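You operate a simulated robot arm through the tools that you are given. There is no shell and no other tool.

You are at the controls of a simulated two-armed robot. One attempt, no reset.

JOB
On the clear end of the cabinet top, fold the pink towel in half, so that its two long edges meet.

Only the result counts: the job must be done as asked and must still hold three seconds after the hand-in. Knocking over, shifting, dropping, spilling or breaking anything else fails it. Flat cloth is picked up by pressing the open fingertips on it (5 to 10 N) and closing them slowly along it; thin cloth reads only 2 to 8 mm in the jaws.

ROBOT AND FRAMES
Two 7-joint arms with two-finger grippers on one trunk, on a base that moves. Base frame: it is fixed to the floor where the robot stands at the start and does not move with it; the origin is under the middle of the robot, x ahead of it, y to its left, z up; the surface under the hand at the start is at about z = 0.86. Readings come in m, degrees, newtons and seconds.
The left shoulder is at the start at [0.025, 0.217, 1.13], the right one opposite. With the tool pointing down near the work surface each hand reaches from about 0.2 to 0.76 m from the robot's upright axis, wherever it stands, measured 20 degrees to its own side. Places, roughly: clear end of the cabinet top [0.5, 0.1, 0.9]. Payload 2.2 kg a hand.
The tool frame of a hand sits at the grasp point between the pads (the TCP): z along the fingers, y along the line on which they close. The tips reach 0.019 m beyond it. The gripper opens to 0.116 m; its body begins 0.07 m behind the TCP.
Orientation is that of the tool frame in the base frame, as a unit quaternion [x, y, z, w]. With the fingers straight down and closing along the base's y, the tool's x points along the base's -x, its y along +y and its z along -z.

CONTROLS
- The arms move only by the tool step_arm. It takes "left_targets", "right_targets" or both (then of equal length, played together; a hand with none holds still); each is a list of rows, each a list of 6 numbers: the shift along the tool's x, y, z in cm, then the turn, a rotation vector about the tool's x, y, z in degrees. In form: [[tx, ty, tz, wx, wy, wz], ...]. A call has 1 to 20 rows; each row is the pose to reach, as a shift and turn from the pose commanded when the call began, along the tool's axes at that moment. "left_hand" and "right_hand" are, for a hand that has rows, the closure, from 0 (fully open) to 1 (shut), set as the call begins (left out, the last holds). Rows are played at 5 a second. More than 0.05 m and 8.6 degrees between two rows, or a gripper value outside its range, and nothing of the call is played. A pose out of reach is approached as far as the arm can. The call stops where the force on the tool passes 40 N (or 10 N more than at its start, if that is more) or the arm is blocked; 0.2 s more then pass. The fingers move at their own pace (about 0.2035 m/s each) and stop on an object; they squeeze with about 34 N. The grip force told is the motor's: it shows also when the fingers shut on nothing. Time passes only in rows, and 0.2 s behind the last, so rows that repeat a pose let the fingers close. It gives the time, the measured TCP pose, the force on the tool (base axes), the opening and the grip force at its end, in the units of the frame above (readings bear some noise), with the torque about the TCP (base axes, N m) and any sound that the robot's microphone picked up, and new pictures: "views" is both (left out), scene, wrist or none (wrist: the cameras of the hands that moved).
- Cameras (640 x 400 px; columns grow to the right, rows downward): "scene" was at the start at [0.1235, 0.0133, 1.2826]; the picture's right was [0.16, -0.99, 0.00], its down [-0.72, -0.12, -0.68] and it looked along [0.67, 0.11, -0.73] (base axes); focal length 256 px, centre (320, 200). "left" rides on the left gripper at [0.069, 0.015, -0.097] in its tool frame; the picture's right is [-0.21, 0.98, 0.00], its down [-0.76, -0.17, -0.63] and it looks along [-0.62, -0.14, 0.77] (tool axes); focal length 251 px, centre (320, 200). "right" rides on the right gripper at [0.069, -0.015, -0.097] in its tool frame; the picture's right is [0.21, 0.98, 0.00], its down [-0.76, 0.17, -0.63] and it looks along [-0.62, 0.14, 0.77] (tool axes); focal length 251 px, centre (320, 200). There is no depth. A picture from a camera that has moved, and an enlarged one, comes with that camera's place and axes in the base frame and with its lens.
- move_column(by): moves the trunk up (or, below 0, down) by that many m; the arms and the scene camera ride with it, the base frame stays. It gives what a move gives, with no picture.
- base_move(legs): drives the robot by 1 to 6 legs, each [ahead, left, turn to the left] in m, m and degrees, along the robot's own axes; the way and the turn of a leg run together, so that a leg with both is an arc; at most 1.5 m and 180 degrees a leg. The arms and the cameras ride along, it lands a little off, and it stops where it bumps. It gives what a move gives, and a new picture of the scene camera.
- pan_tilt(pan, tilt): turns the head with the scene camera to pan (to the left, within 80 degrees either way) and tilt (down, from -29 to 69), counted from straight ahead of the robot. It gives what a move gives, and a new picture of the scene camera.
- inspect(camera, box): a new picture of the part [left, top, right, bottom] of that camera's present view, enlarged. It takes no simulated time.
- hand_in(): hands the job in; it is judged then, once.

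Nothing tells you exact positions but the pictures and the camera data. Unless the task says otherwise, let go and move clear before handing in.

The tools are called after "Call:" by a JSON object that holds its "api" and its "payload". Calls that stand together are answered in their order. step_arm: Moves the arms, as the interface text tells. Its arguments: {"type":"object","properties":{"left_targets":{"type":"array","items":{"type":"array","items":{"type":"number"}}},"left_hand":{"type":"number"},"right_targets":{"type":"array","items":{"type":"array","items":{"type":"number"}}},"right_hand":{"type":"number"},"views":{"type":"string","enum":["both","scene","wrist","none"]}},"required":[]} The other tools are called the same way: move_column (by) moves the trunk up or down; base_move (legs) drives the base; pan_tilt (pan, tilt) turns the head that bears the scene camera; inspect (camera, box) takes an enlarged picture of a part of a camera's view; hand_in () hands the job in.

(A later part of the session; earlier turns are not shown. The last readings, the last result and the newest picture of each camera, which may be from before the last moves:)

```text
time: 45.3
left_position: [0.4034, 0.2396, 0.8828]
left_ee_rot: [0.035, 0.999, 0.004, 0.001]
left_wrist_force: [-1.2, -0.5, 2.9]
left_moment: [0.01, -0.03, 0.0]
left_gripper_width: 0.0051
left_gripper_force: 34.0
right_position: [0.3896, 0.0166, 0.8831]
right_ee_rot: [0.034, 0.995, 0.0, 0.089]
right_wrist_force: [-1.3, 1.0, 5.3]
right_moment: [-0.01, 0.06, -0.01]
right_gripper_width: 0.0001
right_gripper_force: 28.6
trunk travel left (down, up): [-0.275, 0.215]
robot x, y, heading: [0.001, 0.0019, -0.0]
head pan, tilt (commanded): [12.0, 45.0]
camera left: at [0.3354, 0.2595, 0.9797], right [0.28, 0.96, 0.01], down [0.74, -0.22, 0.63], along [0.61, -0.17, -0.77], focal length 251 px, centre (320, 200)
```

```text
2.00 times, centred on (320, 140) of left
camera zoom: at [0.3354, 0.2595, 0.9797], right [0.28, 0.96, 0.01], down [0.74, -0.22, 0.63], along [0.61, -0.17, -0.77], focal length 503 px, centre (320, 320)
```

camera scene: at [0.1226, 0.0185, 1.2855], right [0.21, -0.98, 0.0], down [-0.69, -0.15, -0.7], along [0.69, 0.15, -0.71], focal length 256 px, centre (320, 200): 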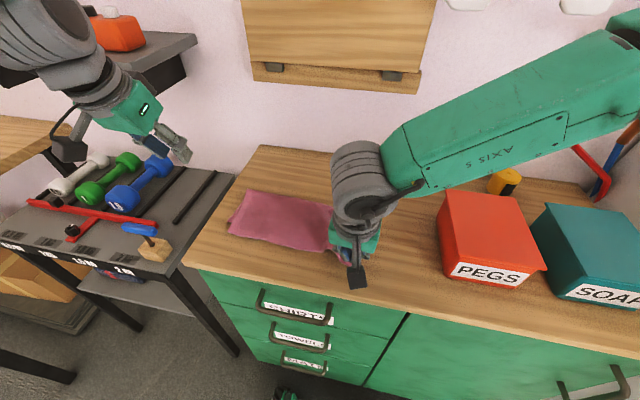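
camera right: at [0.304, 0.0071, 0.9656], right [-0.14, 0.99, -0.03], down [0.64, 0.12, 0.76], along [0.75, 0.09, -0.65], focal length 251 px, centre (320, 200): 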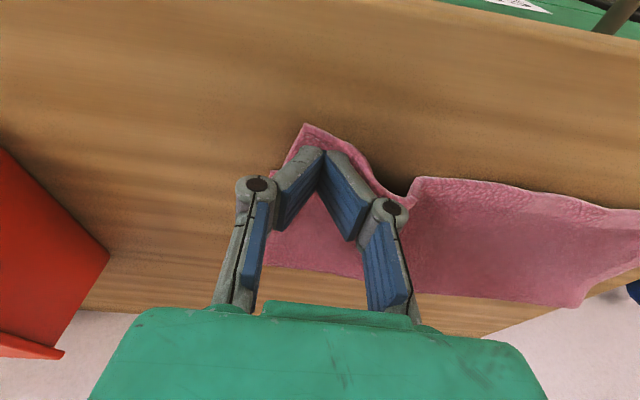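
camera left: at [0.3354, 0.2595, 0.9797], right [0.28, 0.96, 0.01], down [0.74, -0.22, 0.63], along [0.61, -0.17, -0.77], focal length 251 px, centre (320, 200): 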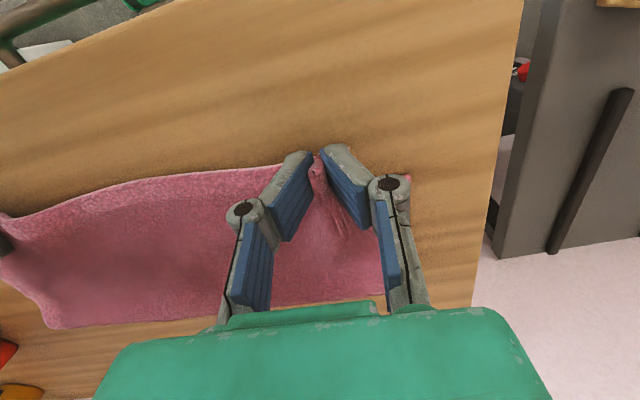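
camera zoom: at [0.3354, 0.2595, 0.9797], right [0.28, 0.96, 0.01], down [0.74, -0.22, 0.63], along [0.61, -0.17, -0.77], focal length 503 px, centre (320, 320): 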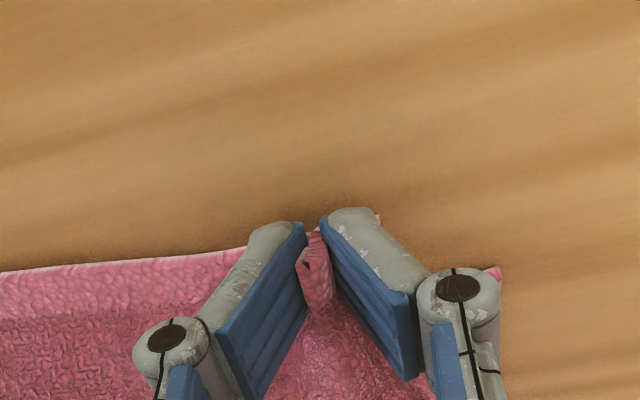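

The left hand holds the hem (5 mm at 34 N). Now I'll stretch the hem, with the left hand pulling +y slightly lifted while the right presses and drags -y, to flatten the wrinkle.

Call:
{"api": "step_arm", "payload": {"left_targets": [[0, 0, -0.3, 0, 0, 0], [0, 0.3, -0.4, 0, 0, 0], [0, 0.7, -0.4, 0, 0, 0], [0, 1.1, -0.4, 0, 0, 0], [0, 1.5, -0.4, 0, 0, 0]], "right_targets": [[0, 0, 0.04, 0, 0, 0], [-0.02, -0.2, 0.04, 0, 0, 0], [-0.03, -0.4, 0.04, 0, 0, 0], [-0.05, -0.7, 0.04, 0, 0, 0], [-0.07, -1.0, 0.04, 0, 0, 0]], "views": "both"}}

Call:
{"api": "inspect", "payload": {"camera": "right", "box": [160, 0, 640, 300]}}

Call:
{"api": "inspect", "payload": {"camera": "scene", "box": [210, 175, 380, 275]}}

```text
time: 46.5
left_position: [0.4048, 0.2537, 0.8872]
left_ee_rot: [0.035, 0.999, 0.004, 0.001]
left_wrist_force: [0.1, -6.0, -0.2]
left_moment: [-0.08, -0.05, -0.01]
left_gripper_width: 0.0055
left_gripper_force: 33.3
right_position: [0.3897, 0.0076, 0.8827]
right_ee_rot: [0.035, 0.996, 0.0, 0.087]
right_wrist_force: [-0.1, 4.5, 4.4]
right_moment: [0.07, 0.03, -0.02]
right_gripper_width: 0.0
right_gripper_force: 28.1
trunk travel left (down, up): [-0.275, 0.215]
robot x, y, heading: [-0.0009, -0.0004, -0.1]
head pan, tilt (commanded): [12.0, 45.0]
camera scene: at [0.1233, 0.0173, 1.2854], right [0.21, -0.98, 0.0], down [-0.69, -0.15, -0.7], along [0.69, 0.15, -0.71], focal length 256 px, centre (320, 200)
camera right: at [0.3044, -0.0025, 0.9654], right [-0.14, 0.99, -0.03], down [0.64, 0.12, 0.76], along [0.75, 0.09, -0.65], focal length 251 px, centre (320, 200)
camera left: at [0.336, 0.2749, 0.9838], right [0.28, 0.96, 0.01], down [0.74, -0.22, 0.63], along [0.61, -0.17, -0.77], focal length 251 px, centre (320, 200)
```

scene: 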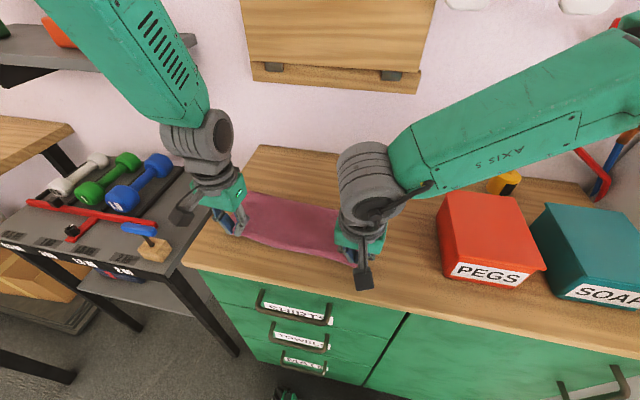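
right: 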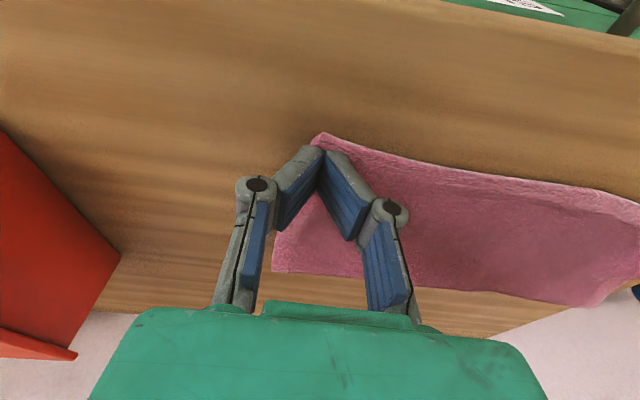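
left: 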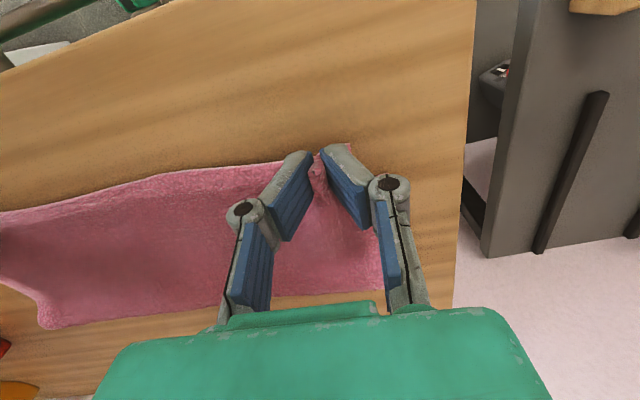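

```text
1.33 times, centred on (400, 150) of right
camera zoom: at [0.3044, -0.0025, 0.9654], right [-0.14, 0.99, -0.03], down [0.64, 0.12, 0.76], along [0.75, 0.09, -0.65], focal length 335 px, centre (213, 267)
```

zoom: 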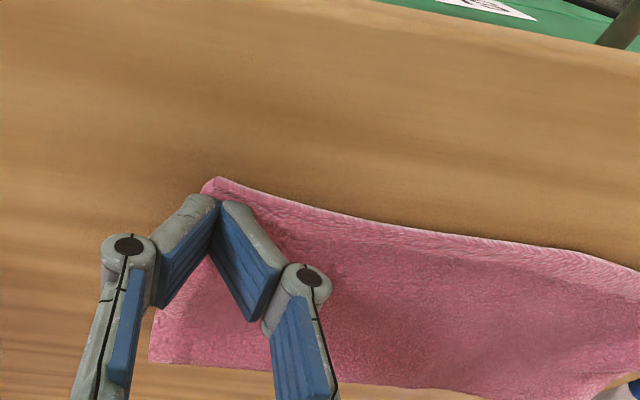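

```text
3.76 times, centred on (295, 225) of scene
camera zoom: at [0.1233, 0.0173, 1.2854], right [0.21, -0.98, 0.0], down [-0.69, -0.15, -0.7], along [0.69, 0.15, -0.71], focal length 962 px, centre (414, 106)
```

zoom: 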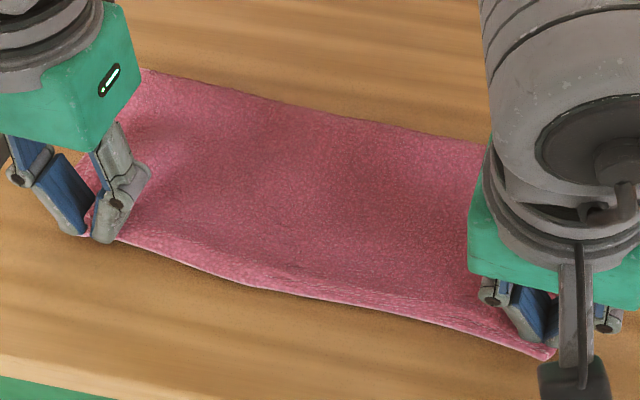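

The hem is now straight and the wrinkle is gone. I'll lift the right hand and re-place it open, ready to pinch the hem near its right corner.

Call:
{"api": "step_arm", "payload": {"right_targets": [[-0.2, 0, -1.2, 0, 0, 0], [-0.43, 0, -2.46, 0, 0, 0], [0.0, 1.5, -2.35, 0, 5, 0], [0.19, 2.58, -2.25, 0, 10, 0]], "views": "none"}}

Call:
{"api": "step_arm", "payload": {"right_targets": [[0, 0, 0, 0, 0, 0], [0, 0, 0, 0, 0, 0]], "right_hand": 0.65, "views": "both"}}

Call:
{"api": "inspect", "payload": {"camera": "right", "box": [160, 40, 480, 240]}}

```text
time: 47.5
left_position: [0.4033, 0.2545, 0.887]
left_ee_rot: [0.036, 0.999, 0.003, 0.001]
left_wrist_force: [-0.2, -0.1, 0.2]
left_moment: [0.03, -0.03, 0.0]
left_gripper_width: 0.0052
left_gripper_force: 33.6
right_position: [0.3864, 0.0325, 0.904]
right_ee_rot: [0.035, 0.999, 0.003, 0.001]
right_wrist_force: [0.2, -0.2, -0.5]
right_moment: [-0.01, 0.01, 0.01]
right_gripper_width: 0.0
right_gripper_force: 28.4
trunk travel left (down, up): [-0.275, 0.215]
robot x, y, heading: [-0.0002, -0.0028, -0.0]
head pan, tilt (commanded): [12.0, 45.0]
```

```text
time: 48.1
left_position: [0.4039, 0.2541, 0.8872]
left_ee_rot: [0.035, 0.999, 0.003, 0.001]
left_wrist_force: [-0.6, -1.0, 0.3]
left_moment: [0.03, -0.02, -0.06]
left_gripper_width: 0.0051
left_gripper_force: 33.3
right_position: [0.3868, 0.0341, 0.905]
right_ee_rot: [0.035, 0.999, 0.003, 0.001]
right_wrist_force: [-0.6, 0.2, -0.4]
right_moment: [0.01, 0.03, -0.01]
right_gripper_width: 0.0407
right_gripper_force: 0.0
trunk travel left (down, up): [-0.275, 0.215]
robot x, y, heading: [0.0006, 0.0018, 0.1]
head pan, tilt (commanded): [12.0, 45.0]
camera scene: at [0.1238, 0.0175, 1.2854], right [0.21, -0.98, 0.0], down [-0.69, -0.15, -0.7], along [0.69, 0.15, -0.71], focal length 256 px, centre (320, 200)
camera right: at [0.3164, 0.0219, 1.0009], right [-0.15, 0.99, 0.01], down [0.76, 0.11, 0.64], along [0.63, 0.1, -0.77], focal length 251 px, centre (320, 200)
```

scene: 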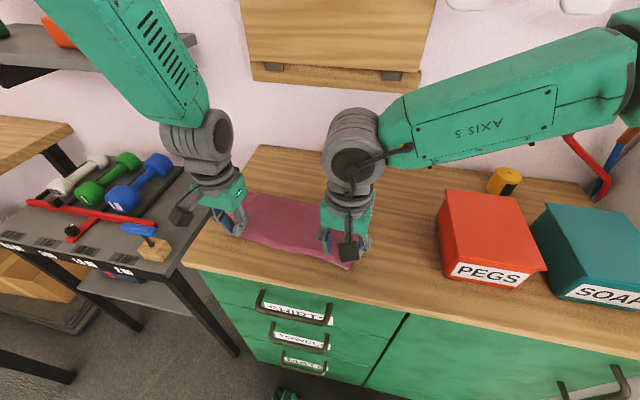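
right: 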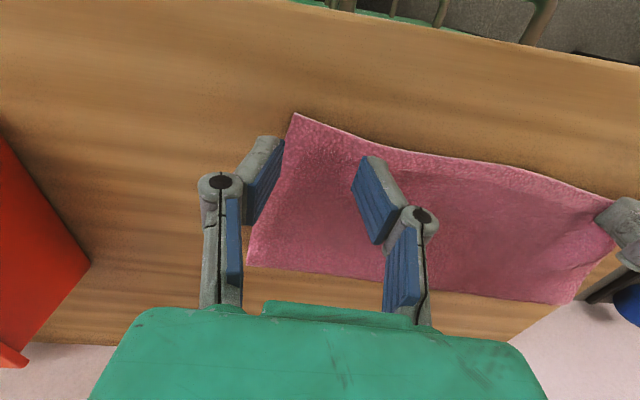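

```text
2.00 times, centred on (320, 140) of right
camera zoom: at [0.3164, 0.0219, 1.0009], right [-0.15, 0.99, 0.01], down [0.76, 0.11, 0.64], along [0.63, 0.1, -0.77], focal length 503 px, centre (320, 320)
```

zoom: 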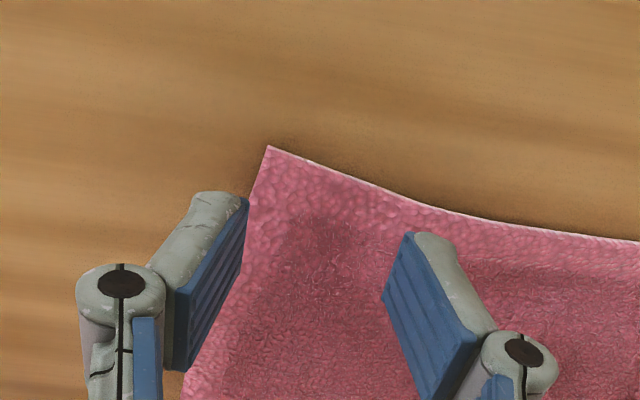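

The hem near the right corner is flat; the corner is at (0.369, 0.016). I'll shift 1.2 cm inward so both fingers land on cloth, and press.

Call:
{"api": "step_arm", "payload": {"right_targets": [[0.3, 0.6, 0.4, 0, 0, 0], [0.63, 1.16, 1.2, 0, 0, 0], [0.63, 1.16, 1.9, 0, 0, 0], [0.63, 1.16, 2.1, 0, 0, 0], [0.63, 1.16, 2.2, 0, 0, 0], [0.63, 1.16, 2.2, 0, 0, 0]], "views": "none"}}

```text
time: 49.5
left_position: [0.4036, 0.254, 0.8873]
left_ee_rot: [0.034, 0.999, 0.003, 0.001]
left_wrist_force: [-0.5, -0.8, -0.3]
left_moment: [0.03, 0.02, -0.01]
left_gripper_width: 0.0051
left_gripper_force: 34.0
right_position: [0.381, 0.0455, 0.8823]
right_ee_rot: [0.035, 0.999, 0.004, 0.002]
right_wrist_force: [0.3, 0.4, 9.4]
right_moment: [-0.04, -0.01, 0.0]
right_gripper_width: 0.0366
right_gripper_force: 0.0
trunk travel left (down, up): [-0.275, 0.215]
robot x, y, heading: [-0.0047, -0.0002, 0.1]
head pan, tilt (commanded): [12.0, 45.0]
```

The right hand presses at 9 N. Closing slowly in steps.

Call:
{"api": "step_arm", "payload": {"right_targets": [[0, 0, 0, 0, 0, 0], [0, 0, 0, 0, 0, 0]], "right_hand": 0.71, "views": "none"}}

Call:
{"api": "step_arm", "payload": {"right_targets": [[0, 0, 0, 0, 0, 0], [0, 0, 0, 0, 0, 0]], "right_hand": 0.76, "views": "wrist"}}

Call:
{"api": "inspect", "payload": {"camera": "right", "box": [160, 40, 480, 240]}}

```text
time: 50.1
left_position: [0.4029, 0.2538, 0.887]
left_ee_rot: [0.035, 0.999, 0.003, 0.001]
left_wrist_force: [-0.1, -1.5, 0.4]
left_moment: [-0.01, -0.03, 0.0]
left_gripper_width: 0.0053
left_gripper_force: 33.4
right_position: [0.3812, 0.0445, 0.8822]
right_ee_rot: [0.035, 0.999, 0.003, 0.003]
right_wrist_force: [0.5, 0.7, 8.7]
right_moment: [0.01, -0.05, 0.01]
right_gripper_width: 0.0343
right_gripper_force: 0.0
trunk travel left (down, up): [-0.275, 0.215]
robot x, y, heading: [0.0016, 0.0015, -0.3]
head pan, tilt (commanded): [12.0, 45.0]
```

```text
time: 50.7
left_position: [0.404, 0.254, 0.8865]
left_ee_rot: [0.035, 0.999, 0.004, 0.001]
left_wrist_force: [0.7, -0.4, -0.2]
left_moment: [0.0, 0.01, -0.02]
left_gripper_width: 0.0052
left_gripper_force: 33.9
right_position: [0.3803, 0.0442, 0.8827]
right_ee_rot: [0.035, 0.999, 0.004, 0.001]
right_wrist_force: [-0.1, -0.2, 10.0]
right_moment: [0.07, -0.05, -0.04]
right_gripper_width: 0.0241
right_gripper_force: 0.1
trunk travel left (down, up): [-0.275, 0.215]
robot x, y, heading: [-0.0025, -0.0005, -0.0]
head pan, tilt (commanded): [12.0, 45.0]
camera right: at [0.3105, 0.0339, 0.9783], right [-0.15, 0.99, 0.01], down [0.76, 0.11, 0.64], along [0.63, 0.1, -0.77], focal length 251 px, centre (320, 200)
```

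right: 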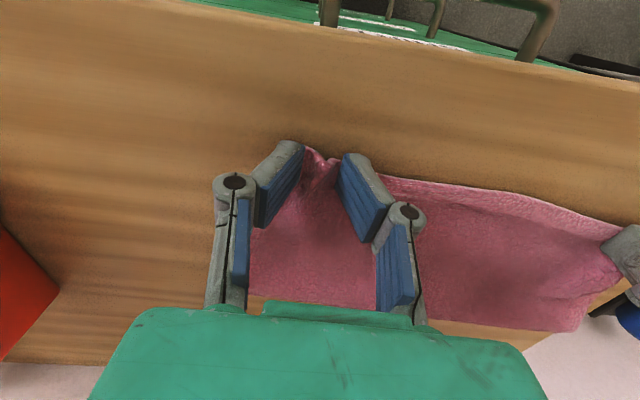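

```text
2.00 times, centred on (320, 140) of right
camera zoom: at [0.3105, 0.0339, 0.9783], right [-0.15, 0.99, 0.01], down [0.76, 0.11, 0.64], along [0.63, 0.1, -0.77], focal length 503 px, centre (320, 320)
```

zoom: 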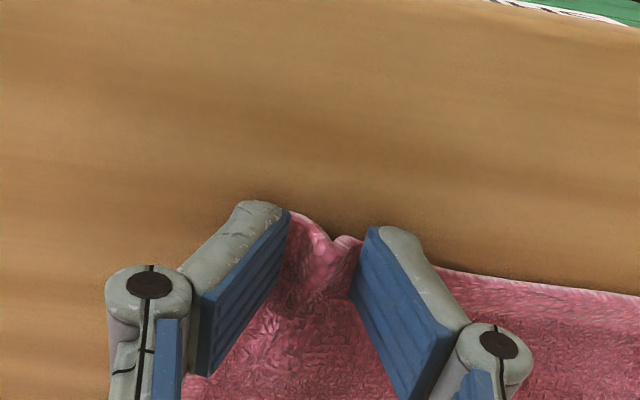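

Call:
{"api": "step_arm", "payload": {"right_targets": [[0, 0, 0, 0, 0, 0], [0, 0, 0, 0, 0, 0]], "right_hand": 0.81, "views": "none"}}

Call:
{"api": "step_arm", "payload": {"right_targets": [[0, 0, 0, 0, 0, 0], [0, 0, 0, 0, 0, 0]], "right_hand": 0.87, "views": "wrist"}}

Call:
{"api": "inspect", "payload": {"camera": "right", "box": [160, 40, 480, 240]}}

```text
time: 51.3
left_position: [0.4035, 0.2554, 0.8876]
left_ee_rot: [0.035, 0.999, 0.003, 0.001]
left_wrist_force: [-0.8, -0.8, 0.2]
left_moment: [0.04, -0.01, 0.01]
left_gripper_width: 0.0052
left_gripper_force: 33.3
right_position: [0.3799, 0.0448, 0.8827]
right_ee_rot: [0.035, 0.999, 0.003, 0.001]
right_wrist_force: [0.5, -0.1, 5.8]
right_moment: [-0.03, 0.0, 0.02]
right_gripper_width: 0.0231
right_gripper_force: 0.0
trunk travel left (down, up): [-0.275, 0.215]
robot x, y, heading: [0.0006, -0.001, -0.2]
head pan, tilt (commanded): [12.0, 45.0]
```

```text
time: 51.9
left_position: [0.4038, 0.2548, 0.888]
left_ee_rot: [0.035, 0.999, 0.003, 0.001]
left_wrist_force: [0.9, -0.8, 0.6]
left_moment: [0.01, 0.03, -0.02]
left_gripper_width: 0.0054
left_gripper_force: 33.4
right_position: [0.3798, 0.0446, 0.8834]
right_ee_rot: [0.034, 0.999, 0.004, 0.001]
right_wrist_force: [-0.2, 0.0, 6.2]
right_moment: [0.03, -0.02, -0.01]
right_gripper_width: 0.0153
right_gripper_force: 0.0
trunk travel left (down, up): [-0.275, 0.215]
robot x, y, heading: [0.0022, 0.0017, 0.1]
head pan, tilt (commanded): [12.0, 45.0]
camera right: at [0.3105, 0.0339, 0.9784], right [-0.15, 0.99, 0.01], down [0.76, 0.11, 0.64], along [0.63, 0.1, -0.77], focal length 251 px, centre (320, 200)
```

right: 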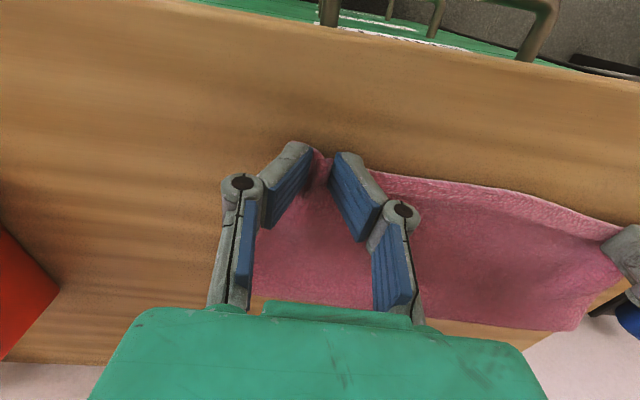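

```text
2.00 times, centred on (320, 140) of right
camera zoom: at [0.3105, 0.0339, 0.9784], right [-0.15, 0.99, 0.01], down [0.76, 0.11, 0.64], along [0.63, 0.1, -0.77], focal length 503 px, centre (320, 320)
```

zoom: 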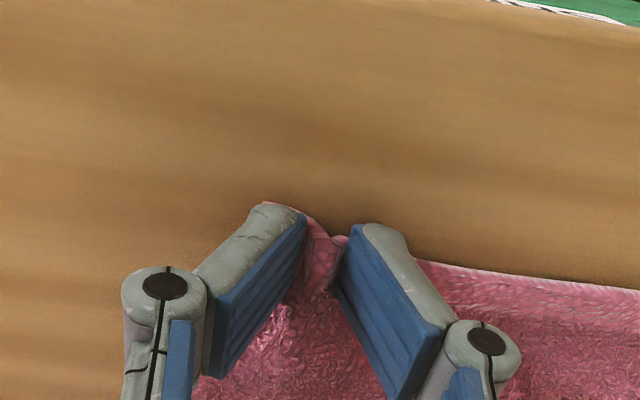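

Call:
{"api": "step_arm", "payload": {"right_targets": [[0, 0, 0.04, 0, 0, 0], [0, 0, 0.04, 0, 0, 0]], "right_hand": 0.93, "views": "none"}}

Call:
{"api": "step_arm", "payload": {"right_targets": [[0, 0, 0, 0, 0, 0], [0, 0, 0, 0, 0, 0], [0, 0, 0, 0, 0, 0]], "right_hand": 1.0, "views": "wrist"}}

Call:
{"api": "inspect", "payload": {"camera": "right", "box": [160, 40, 480, 240]}}

```text
time: 52.5
left_position: [0.4035, 0.2546, 0.8857]
left_ee_rot: [0.034, 0.999, 0.004, 0.001]
left_wrist_force: [-0.7, -1.6, -0.5]
left_moment: [0.0, 0.03, 0.0]
left_gripper_width: 0.005
left_gripper_force: 33.1
right_position: [0.3806, 0.0438, 0.8816]
right_ee_rot: [0.035, 0.999, 0.004, 0.002]
right_wrist_force: [0.3, -0.5, 6.8]
right_moment: [-0.04, -0.01, -0.01]
right_gripper_width: 0.0088
right_gripper_force: 0.2
trunk travel left (down, up): [-0.275, 0.215]
robot x, y, heading: [0.001, -0.0041, -0.0]
head pan, tilt (commanded): [12.0, 45.0]
```

```text
time: 53.3
left_position: [0.4042, 0.2534, 0.8877]
left_ee_rot: [0.035, 0.999, 0.004, 0.001]
left_wrist_force: [-0.3, -1.5, 0.0]
left_moment: [-0.05, -0.01, -0.03]
left_gripper_width: 0.0051
left_gripper_force: 33.7
right_position: [0.3805, 0.045, 0.8826]
right_ee_rot: [0.035, 0.999, 0.003, 0.002]
right_wrist_force: [0.9, 2.1, 6.8]
right_moment: [-0.04, -0.05, -0.04]
right_gripper_width: 0.0049
right_gripper_force: 33.9
trunk travel left (down, up): [-0.275, 0.215]
robot x, y, heading: [-0.0017, -0.0005, -0.0]
head pan, tilt (commanded): [12.0, 45.0]
camera right: at [0.3104, 0.0345, 0.9782], right [-0.15, 0.99, 0.01], down [0.76, 0.11, 0.64], along [0.63, 0.1, -0.77], focal length 251 px, centre (320, 200)
```

right: 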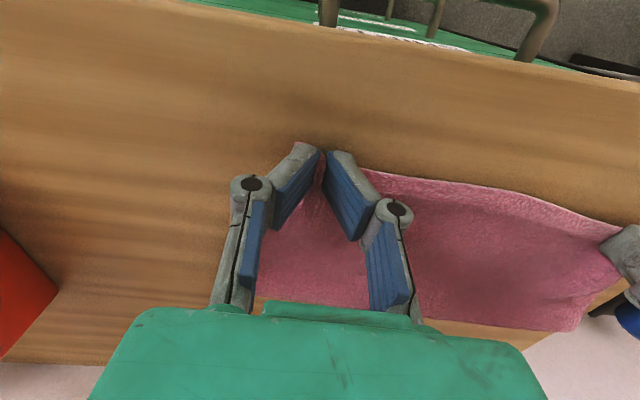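

```text
2.00 times, centred on (320, 140) of right
camera zoom: at [0.3104, 0.0345, 0.9782], right [-0.15, 0.99, 0.01], down [0.76, 0.11, 0.64], along [0.63, 0.1, -0.77], focal length 503 px, centre (320, 320)
```

zoom: 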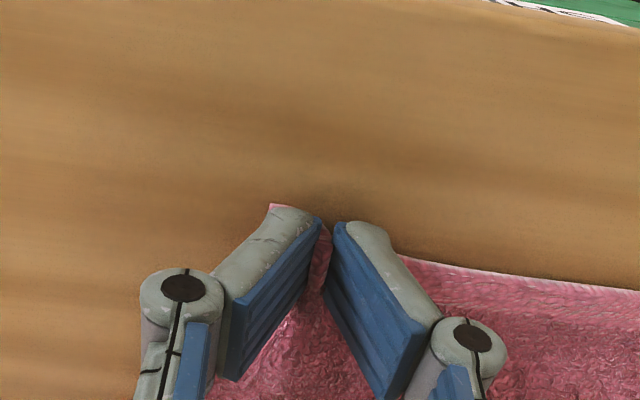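

Both hands now hold the top hem (5 mm each). I'll lift it and carry it about 7 cm away from me so the crease can roll outward, then lay it back taut at the near edge.

Call:
{"api": "step_arm", "payload": {"left_targets": [[-0.5, 0.04, -1.2, 0, 0, 0], [-1.5, 0.1, -2.5, 0, 0, 0], [-3, 0.2, -3.7, 0, 0, 0], [-4.5, 0.3, -4.5, 0, 0, 0], [-6, 0.42, -5, 0, 0, 0], [-7, 0.5, -5, 0, 0, 0]], "right_targets": [[-0.5, 0.04, -1.2, 0, 0, 0], [-1.5, 0.1, -2.5, 0, 0, 0], [-3, 0.2, -3.7, 0, 0, 0], [-4.5, 0.3, -4.5, 0, 0, 0], [-6, 0.42, -5, 0, 0, 0], [-7, 0.5, -5, 0, 0, 0]], "views": "both"}}

Call:
{"api": "inspect", "payload": {"camera": "scene", "box": [200, 150, 390, 275]}}

```text
time: 54.7
left_position: [0.4751, 0.2547, 0.9357]
left_ee_rot: [0.033, 0.999, 0.003, 0.001]
left_wrist_force: [0.2, -2.6, -0.5]
left_moment: [0.0, 0.0, 0.03]
left_gripper_width: 0.0051
left_gripper_force: 33.3
right_position: [0.4509, 0.0447, 0.9337]
right_ee_rot: [0.035, 0.999, 0.003, 0.001]
right_wrist_force: [1.5, 2.8, 0.2]
right_moment: [0.04, -0.05, 0.02]
right_gripper_width: 0.0045
right_gripper_force: 33.1
trunk travel left (down, up): [-0.275, 0.215]
robot x, y, heading: [0.0015, 0.0009, -0.0]
head pan, tilt (commanded): [12.0, 45.0]
camera scene: at [0.1248, 0.0177, 1.2853], right [0.21, -0.98, 0.0], down [-0.7, -0.15, -0.7], along [0.69, 0.15, -0.71], focal length 256 px, centre (320, 200)
camera right: at [0.3819, 0.0344, 1.0292], right [-0.15, 0.99, 0.01], down [0.76, 0.11, 0.63], along [0.63, 0.1, -0.77], focal length 251 px, centre (320, 200)
camera left: at [0.407, 0.2761, 1.0337], right [0.28, 0.96, 0.01], down [0.74, -0.22, 0.63], along [0.61, -0.17, -0.77], focal length 251 px, centre (320, 200)
```

scene: 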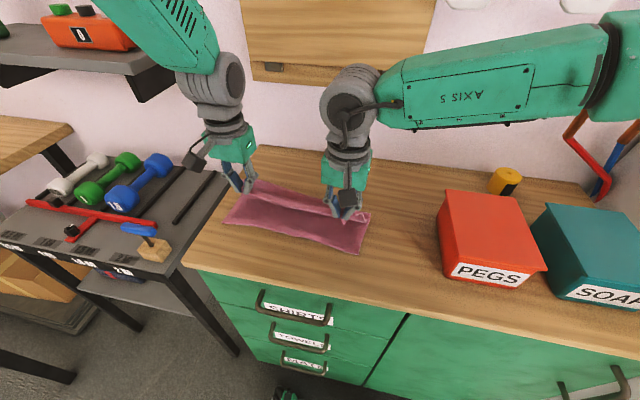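
right: 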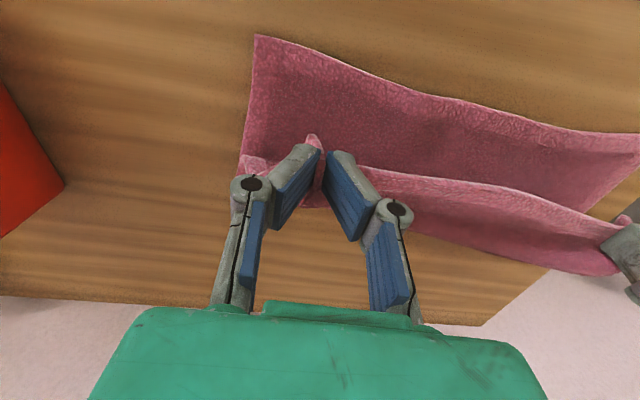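
left: 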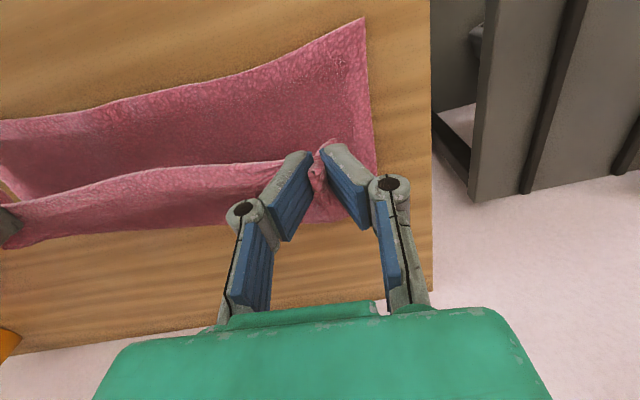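

```text
3.20 times, centred on (295, 212) of scene
camera zoom: at [0.1248, 0.0177, 1.2853], right [0.21, -0.98, 0.0], down [-0.7, -0.15, -0.7], along [0.69, 0.15, -0.71], focal length 818 px, centre (400, 160)
```

zoom: 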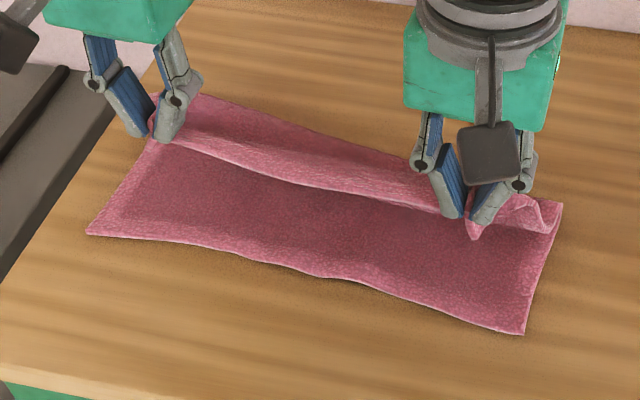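

Now the bottom near edge is clearly visible: (0.424, 0.2985) to (0.407, 0.0025). The crease has rolled out on the left but less on the right, so I'll push a bit further, more on the right.

Call:
{"api": "step_arm", "payload": {"left_targets": [[-0.5, 0.04, 0.3, 0, 0, 0], [-1.0, 0.07, 0.6, 0, 0, 0], [-1.5, 0.1, 1.0, 0, 0, 0]], "right_targets": [[-1.0, 0.0, 0.3, 0, 0, 0], [-2.0, -0.1, 0.6, 0, 0, 0], [-3.0, -0.1, 1.0, 0, 0, 0]], "views": "both"}}

Call:
{"api": "inspect", "payload": {"camera": "scene", "box": [200, 150, 390, 275]}}

```text
time: 55.5
left_position: [0.4904, 0.2541, 0.9264]
left_ee_rot: [0.035, 0.999, 0.003, 0.001]
left_wrist_force: [0.4, -3.4, -1.0]
left_moment: [-0.07, 0.02, 0.0]
left_gripper_width: 0.0053
left_gripper_force: 33.4
right_position: [0.4819, 0.0418, 0.9218]
right_ee_rot: [0.035, 0.999, 0.003, 0.001]
right_wrist_force: [0.0, 2.4, 0.4]
right_moment: [0.07, 0.07, 0.01]
right_gripper_width: 0.0048
right_gripper_force: 33.3
trunk travel left (down, up): [-0.275, 0.215]
robot x, y, heading: [0.0002, -0.0014, 0.0]
head pan, tilt (commanded): [12.0, 45.0]
camera scene: at [0.1254, 0.0177, 1.2852], right [0.21, -0.98, 0.0], down [-0.7, -0.15, -0.7], along [0.69, 0.15, -0.71], focal length 256 px, centre (320, 200)
camera right: at [0.4113, 0.0304, 1.0189], right [-0.15, 0.99, 0.01], down [0.77, 0.11, 0.63], along [0.63, 0.1, -0.77], focal length 251 px, centre (320, 200)
camera left: at [0.4234, 0.2755, 1.0232], right [0.28, 0.96, 0.01], down [0.74, -0.22, 0.63], along [0.61, -0.17, -0.77], focal length 251 px, centre (320, 200)
```

scene: 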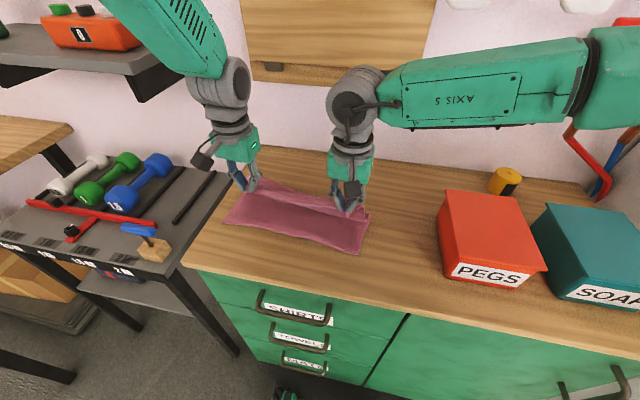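
right: 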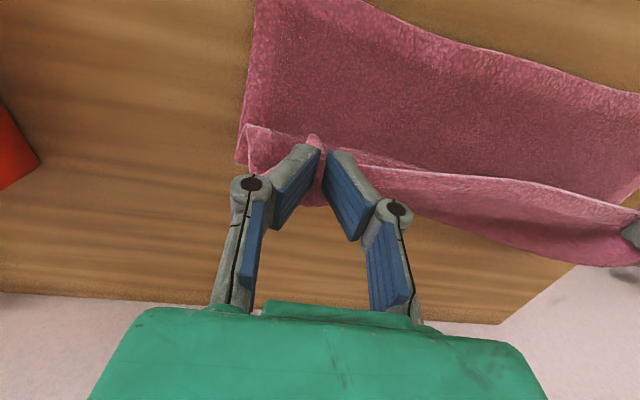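
left: 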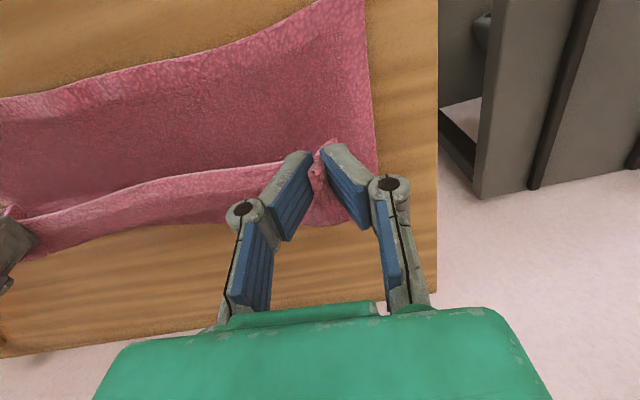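

```text
3.20 times, centred on (295, 212) of scene
camera zoom: at [0.1254, 0.0177, 1.2852], right [0.21, -0.98, 0.0], down [-0.7, -0.15, -0.7], along [0.69, 0.15, -0.71], focal length 818 px, centre (400, 160)
```

zoom: 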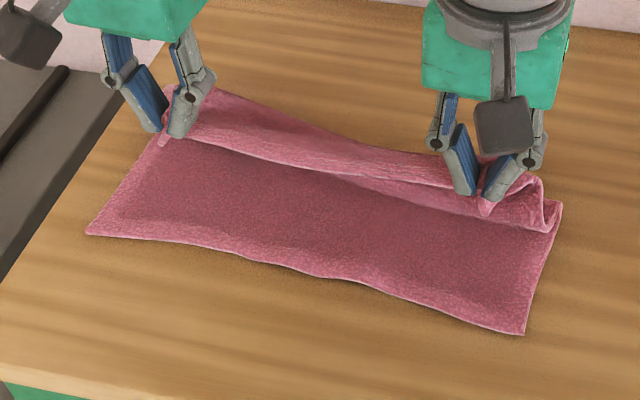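

The bottom layer stays put while the crease rolls out. Now I'll bring the hem back toward me, lowering it onto the near edge.

Call:
{"api": "step_arm", "payload": {"left_targets": [[1.5, -0.1, 0.3, 0, 0, 0], [3.0, -0.2, 0.9, 0, 0, 0], [4.3, -0.3, 1.7, 0, 0, 0], [5.3, -0.37, 2.5, 0, 0, 0], [5.8, -0.4, 3.1, 0, 0, 0]], "right_targets": [[1.6, -0.1, 0.3, 0, 0, 0], [3.2, -0.2, 0.8, 0, 0, 0], [4.6, -0.32, 1.5, 0, 0, 0], [5.7, -0.4, 2.2, 0, 0, 0], [6.2, -0.45, 2.7, 0, 0, 0]], "views": "both"}}

Call:
{"api": "inspect", "payload": {"camera": "scene", "box": [200, 150, 390, 275]}}

Call:
{"api": "inspect", "payload": {"camera": "left", "box": [0, 60, 440, 320]}}

Call:
{"api": "inspect", "payload": {"camera": "right", "box": [200, 60, 640, 320]}}

```text
time: 56.7
left_position: [0.4318, 0.2539, 0.8955]
left_ee_rot: [0.035, 0.999, 0.004, 0.002]
left_wrist_force: [-0.3, -3.4, 1.1]
left_moment: [-0.04, -0.05, -0.02]
left_gripper_width: 0.0052
left_gripper_force: 33.9
right_position: [0.4175, 0.0407, 0.8957]
right_ee_rot: [0.034, 0.999, 0.003, 0.001]
right_wrist_force: [0.4, 3.3, 0.2]
right_moment: [0.1, -0.03, 0.0]
right_gripper_width: 0.0044
right_gripper_force: 33.6
trunk travel left (down, up): [-0.275, 0.215]
robot x, y, heading: [-0.0004, 0.001, 0.0]
head pan, tilt (commanded): [12.0, 45.0]
camera scene: at [0.1242, 0.0176, 1.2853], right [0.21, -0.98, 0.0], down [-0.69, -0.15, -0.7], along [0.69, 0.15, -0.71], focal length 256 px, centre (320, 200)
camera right: at [0.3477, 0.0307, 0.9915], right [-0.15, 0.99, 0.01], down [0.76, 0.11, 0.63], along [0.63, 0.1, -0.77], focal length 251 px, centre (320, 200)
camera left: at [0.364, 0.275, 0.9926], right [0.28, 0.96, 0.01], down [0.74, -0.22, 0.63], along [0.61, -0.17, -0.77], focal length 251 px, centre (320, 200)
```

scene: 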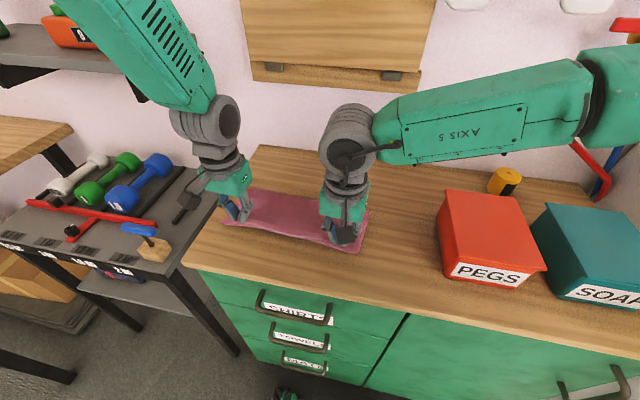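
right: 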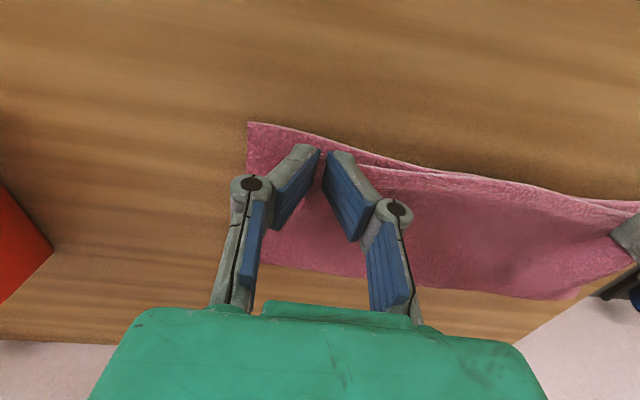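
left: 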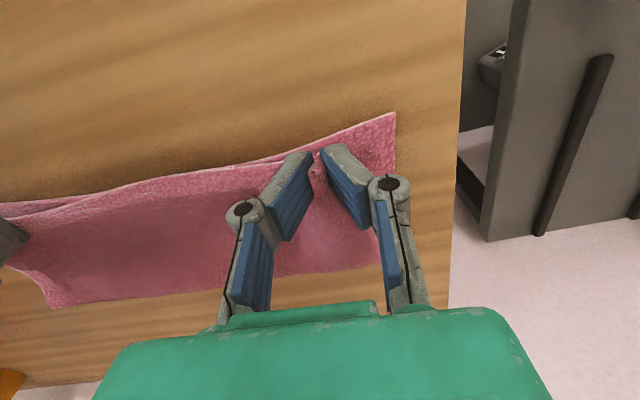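

```text
3.20 times, centred on (295, 212) of scene
camera zoom: at [0.1242, 0.0176, 1.2853], right [0.21, -0.98, 0.0], down [-0.69, -0.15, -0.7], along [0.69, 0.15, -0.71], focal length 818 px, centre (400, 160)
```

zoom: 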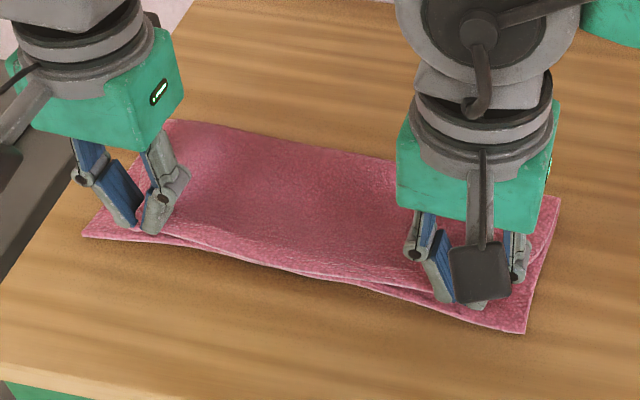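

```text
1.45 times, centred on (220, 190) of left
camera zoom: at [0.364, 0.275, 0.9926], right [0.28, 0.96, 0.01], down [0.74, -0.22, 0.63], along [0.61, -0.17, -0.77], focal length 366 px, centre (466, 214)
```

zoom: 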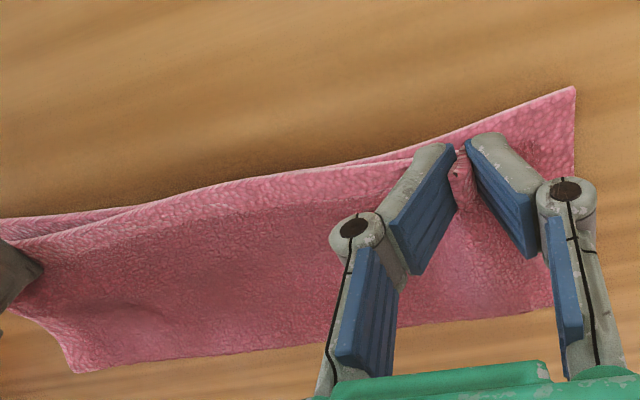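

```text
1.45 times, centred on (420, 190) of right
camera zoom: at [0.3477, 0.0307, 0.9915], right [-0.15, 0.99, 0.01], down [0.76, 0.11, 0.63], along [0.63, 0.1, -0.77], focal length 366 px, centre (174, 214)
```

zoom: 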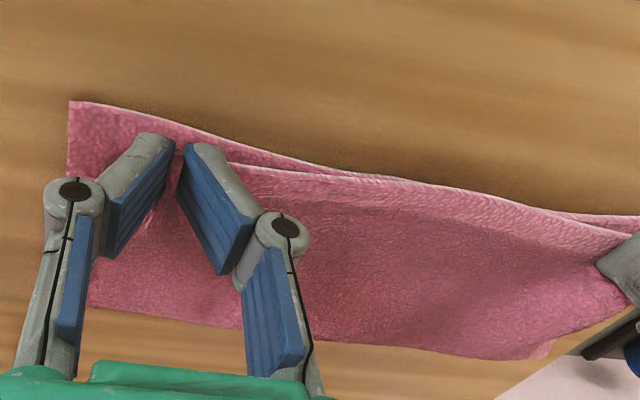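

The top hem now lies over the bottom hem within a few mm, and the crease is about 11 cm back on both ends, which is what I wanted. I'll lower the last few mm and open the fingers only slightly.

Call:
{"api": "step_arm", "payload": {"left_targets": [[0.1, 0, 0.3, 0, 0, 0], [0.2, 0, 0.6, 0, 0, 0], [0.2, 0, 0.6, 0, 0, 0]], "right_targets": [[0.1, 0, 0.3, 0, 0, 0], [0.2, 0, 0.6, 0, 0, 0], [0.2, 0, 0.6, 0, 0, 0]], "views": "none"}}

Call:
{"api": "step_arm", "payload": {"left_targets": [[0, 0, 0, 0, 0, 0], [0, 0, 0, 0, 0, 0]], "right_targets": [[0, 0, 0, 0, 0, 0], [0, 0, 0, 0, 0, 0]], "left_hand": 0.86, "right_hand": 0.86, "views": "wrist"}}

```text
time: 57.5
left_position: [0.4291, 0.2536, 0.8899]
left_ee_rot: [0.035, 0.999, 0.004, 0.0]
left_wrist_force: [-0.5, -3.6, 1.1]
left_moment: [-0.08, 0.01, -0.02]
left_gripper_width: 0.0049
left_gripper_force: 34.0
right_position: [0.4165, 0.0416, 0.8889]
right_ee_rot: [0.034, 0.999, 0.003, 0.001]
right_wrist_force: [0.6, 3.3, 1.1]
right_moment: [0.08, 0.0, -0.02]
right_gripper_width: 0.0052
right_gripper_force: 33.1
trunk travel left (down, up): [-0.275, 0.215]
robot x, y, heading: [-0.0033, 0.0015, 0.3]
head pan, tilt (commanded): [12.0, 45.0]
```

```text
time: 58.1
left_position: [0.4305, 0.2541, 0.8895]
left_ee_rot: [0.035, 0.999, 0.003, 0.0]
left_wrist_force: [-0.5, 0.5, 1.2]
left_moment: [-0.02, 0.0, -0.01]
left_gripper_width: 0.0163
left_gripper_force: 0.1
right_position: [0.4169, 0.0418, 0.8888]
right_ee_rot: [0.035, 0.999, 0.003, 0.002]
right_wrist_force: [-0.4, -0.5, 0.4]
right_moment: [0.04, 0.01, -0.02]
right_gripper_width: 0.016
right_gripper_force: 0.0
trunk travel left (down, up): [-0.275, 0.215]
robot x, y, heading: [-0.0006, 0.0025, 0.1]
head pan, tilt (commanded): [12.0, 45.0]
camera right: at [0.3462, 0.031, 0.9848], right [-0.15, 0.99, 0.01], down [0.76, 0.11, 0.64], along [0.63, 0.1, -0.77], focal length 251 px, centre (320, 200)
camera left: at [0.362, 0.2755, 0.9867], right [0.28, 0.96, 0.01], down [0.74, -0.22, 0.63], along [0.61, -0.17, -0.77], focal length 251 px, centre (320, 200)
```

right: 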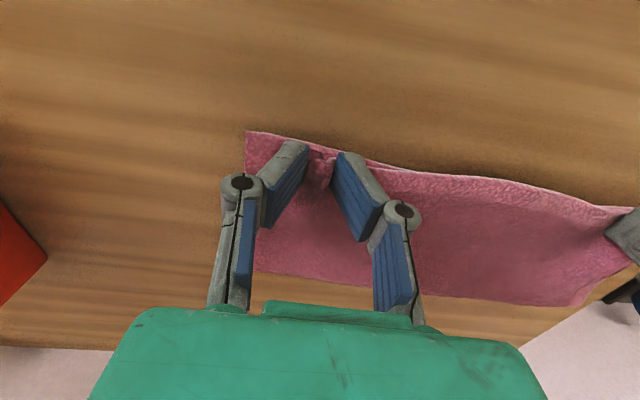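
left: 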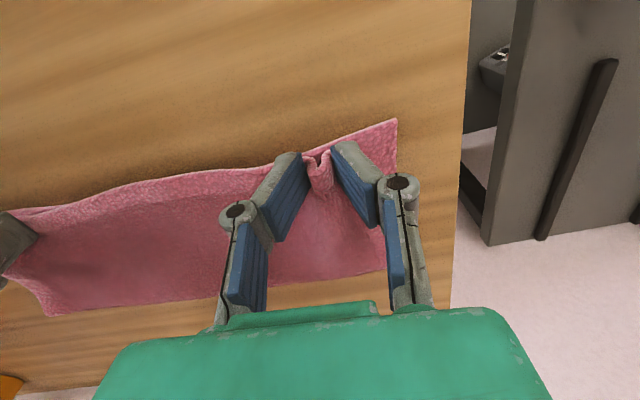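

Both grips are open and the hem is in place. I'll lift the hands straight up and look.

Call:
{"api": "step_arm", "payload": {"left_targets": [[0, 0, -1, 0, 0, 0], [0, 0, -2.2, 0, 0, 0], [0, 0, -4, 0, 0, 0], [0, 0, -6.5, 0, 0, 0], [0, 1.5, -9.5, 0, 0, 0], [0, 4, -12, 0, 0, 0]], "right_targets": [[0, 0, -1, 0, 0, 0], [0, 0, -2.2, 0, 0, 0], [0, 0, -4, 0, 0, 0], [0, 0, -6.5, 0, 0, 0], [0, -2.5, -9.5, 0, 0, 0], [0, -6, -12, 0, 0, 0]], "views": "both"}}

Call:
{"api": "inspect", "payload": {"camera": "scene", "box": [200, 165, 390, 275]}}

Call:
{"api": "inspect", "payload": {"camera": "left", "box": [60, 20, 420, 240]}}

Call:
{"api": "inspect", "payload": {"camera": "right", "box": [240, 20, 600, 240]}}

```text
time: 59.5
left_position: [0.4331, 0.2928, 1.0115]
left_ee_rot: [0.035, 0.999, 0.003, 0.002]
left_wrist_force: [-0.4, 0.3, 0.1]
left_moment: [-0.01, -0.01, -0.01]
left_gripper_width: 0.0163
left_gripper_force: 0.1
right_position: [0.4107, -0.019, 1.0077]
right_ee_rot: [0.034, 0.999, 0.005, 0.001]
right_wrist_force: [0.2, -1.0, 0.5]
right_moment: [0.01, 0.01, -0.01]
right_gripper_width: 0.016
right_gripper_force: 0.1
trunk travel left (down, up): [-0.275, 0.215]
robot x, y, heading: [0.0025, 0.0013, 0.2]
head pan, tilt (commanded): [12.0, 45.0]
camera scene: at [0.1222, 0.0161, 1.2856], right [0.21, -0.98, 0.0], down [-0.69, -0.15, -0.71], along [0.69, 0.15, -0.71], focal length 256 px, centre (320, 200)
camera right: at [0.3406, -0.0311, 1.1043], right [-0.15, 0.99, 0.01], down [0.76, 0.11, 0.64], along [0.63, 0.1, -0.77], focal length 251 px, centre (320, 200)
camera left: at [0.3646, 0.3136, 1.108], right [0.28, 0.96, 0.01], down [0.74, -0.22, 0.63], along [0.61, -0.17, -0.77], focal length 251 px, centre (320, 200)
```

scene: 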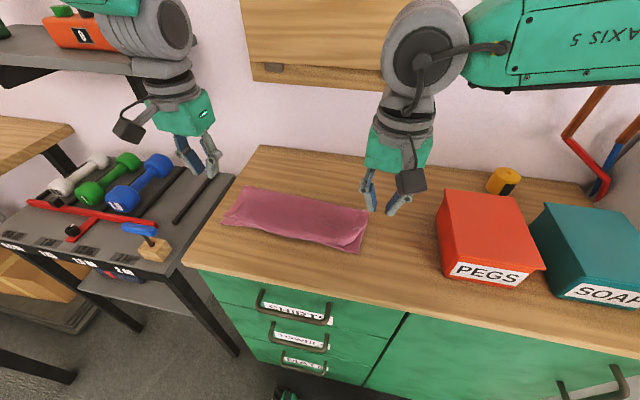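
right: 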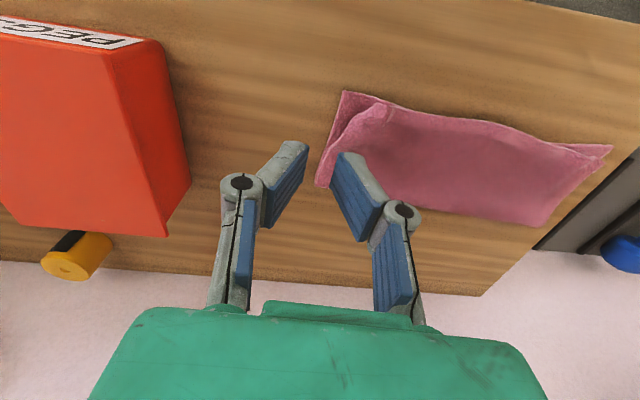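
left: 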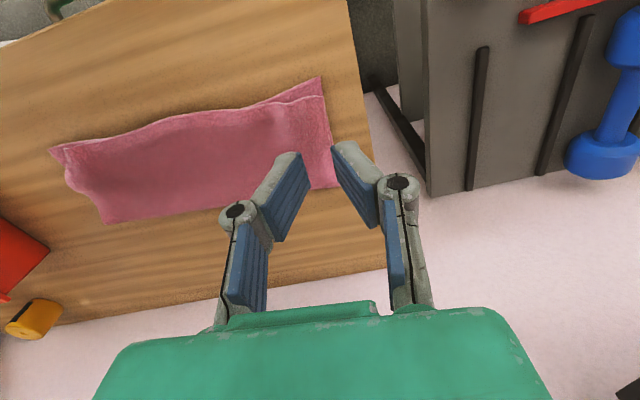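

```text
3.37 times, centred on (295, 220) of scene
camera zoom: at [0.1222, 0.0161, 1.2856], right [0.21, -0.98, 0.0], down [-0.69, -0.15, -0.71], along [0.69, 0.15, -0.71], focal length 861 px, centre (404, 133)
```

zoom: 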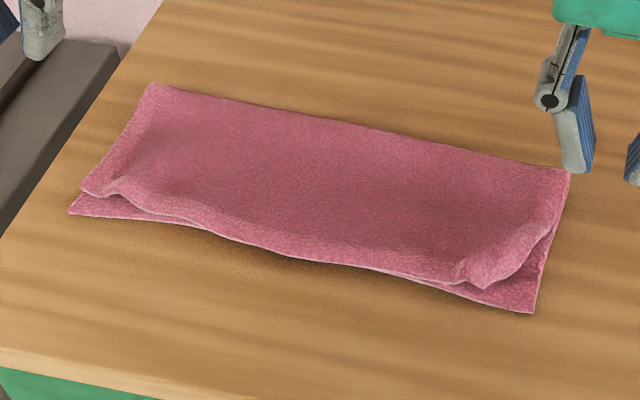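

```text
1.78 times, centred on (240, 130) of left
camera zoom: at [0.3646, 0.3136, 1.108], right [0.28, 0.96, 0.01], down [0.74, -0.22, 0.63], along [0.61, -0.17, -0.77], focal length 447 px, centre (462, 324)
```

zoom: 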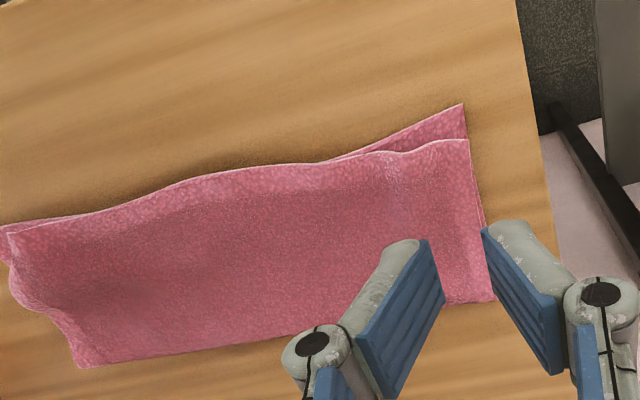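

```text
1.78 times, centred on (420, 130) of right
camera zoom: at [0.3406, -0.0311, 1.1043], right [-0.15, 0.99, 0.01], down [0.76, 0.11, 0.64], along [0.63, 0.1, -0.77], focal length 447 px, centre (142, 324)
```

zoom: 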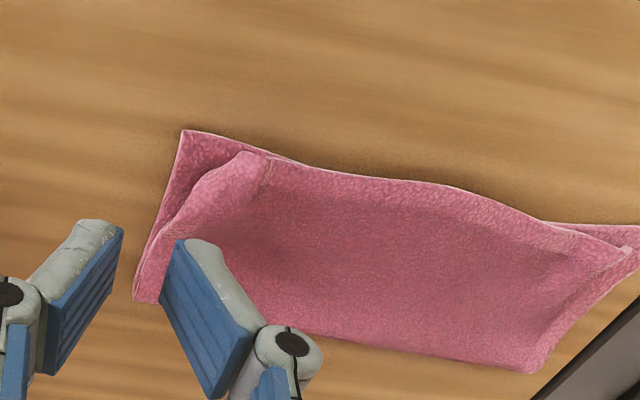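

The hems match well along the middle and at the left. The top layer's right corner is curled under, so I'll look closely at both ends.

Call:
{"api": "inspect", "payload": {"camera": "right", "box": [300, 70, 440, 200]}}

Call:
{"api": "inspect", "payload": {"camera": "scene", "box": [315, 205, 375, 262]}}

Call:
{"api": "inspect", "payload": {"camera": "scene", "box": [215, 180, 285, 245]}}

```text
3.08 times, centred on (370, 135) of right
camera zoom: at [0.3406, -0.0311, 1.1043], right [-0.15, 0.99, 0.01], down [0.76, 0.11, 0.64], along [0.63, 0.1, -0.77], focal length 774 px, centre (166, 400)
```

zoom: 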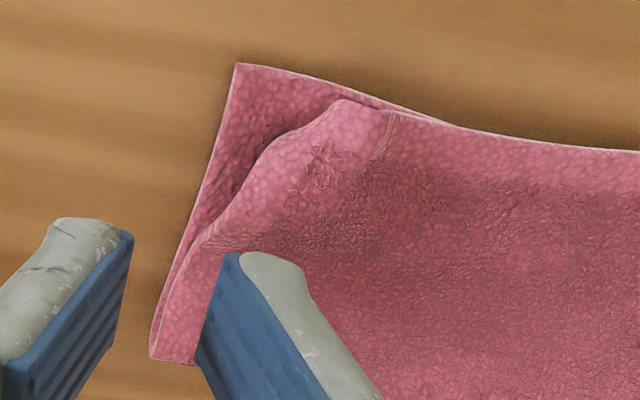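

```text
7.02 times, centred on (345, 234) of scene
camera zoom: at [0.1222, 0.0161, 1.2856], right [0.21, -0.98, 0.0], down [-0.69, -0.15, -0.71], along [0.69, 0.15, -0.71], focal length 1793 px, centre (145, -35)
```

zoom: 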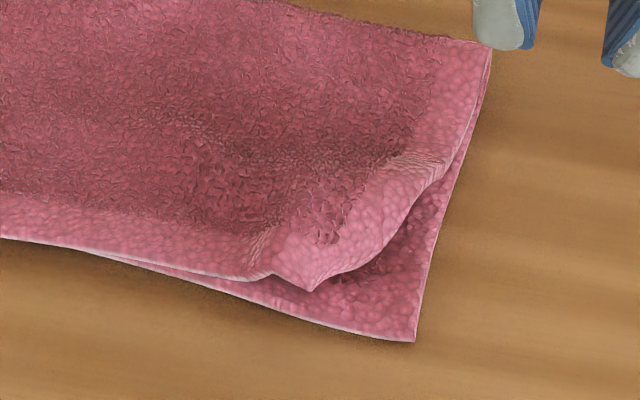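

```text
6.15 times, centred on (250, 212) of scene
camera zoom: at [0.1222, 0.0161, 1.2856], right [0.21, -0.98, 0.0], down [-0.69, -0.15, -0.71], along [0.69, 0.15, -0.71], focal length 1573 px, centre (751, 123)
```

zoom: 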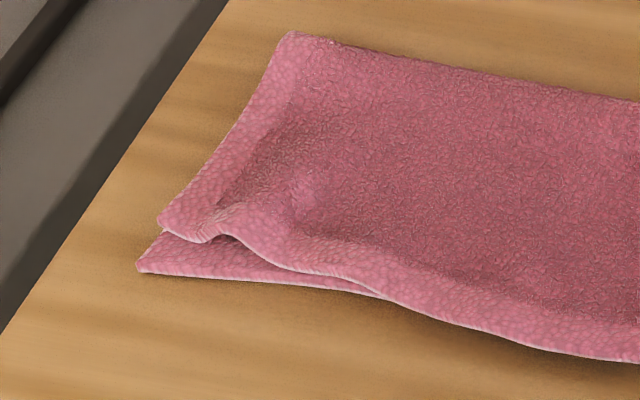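

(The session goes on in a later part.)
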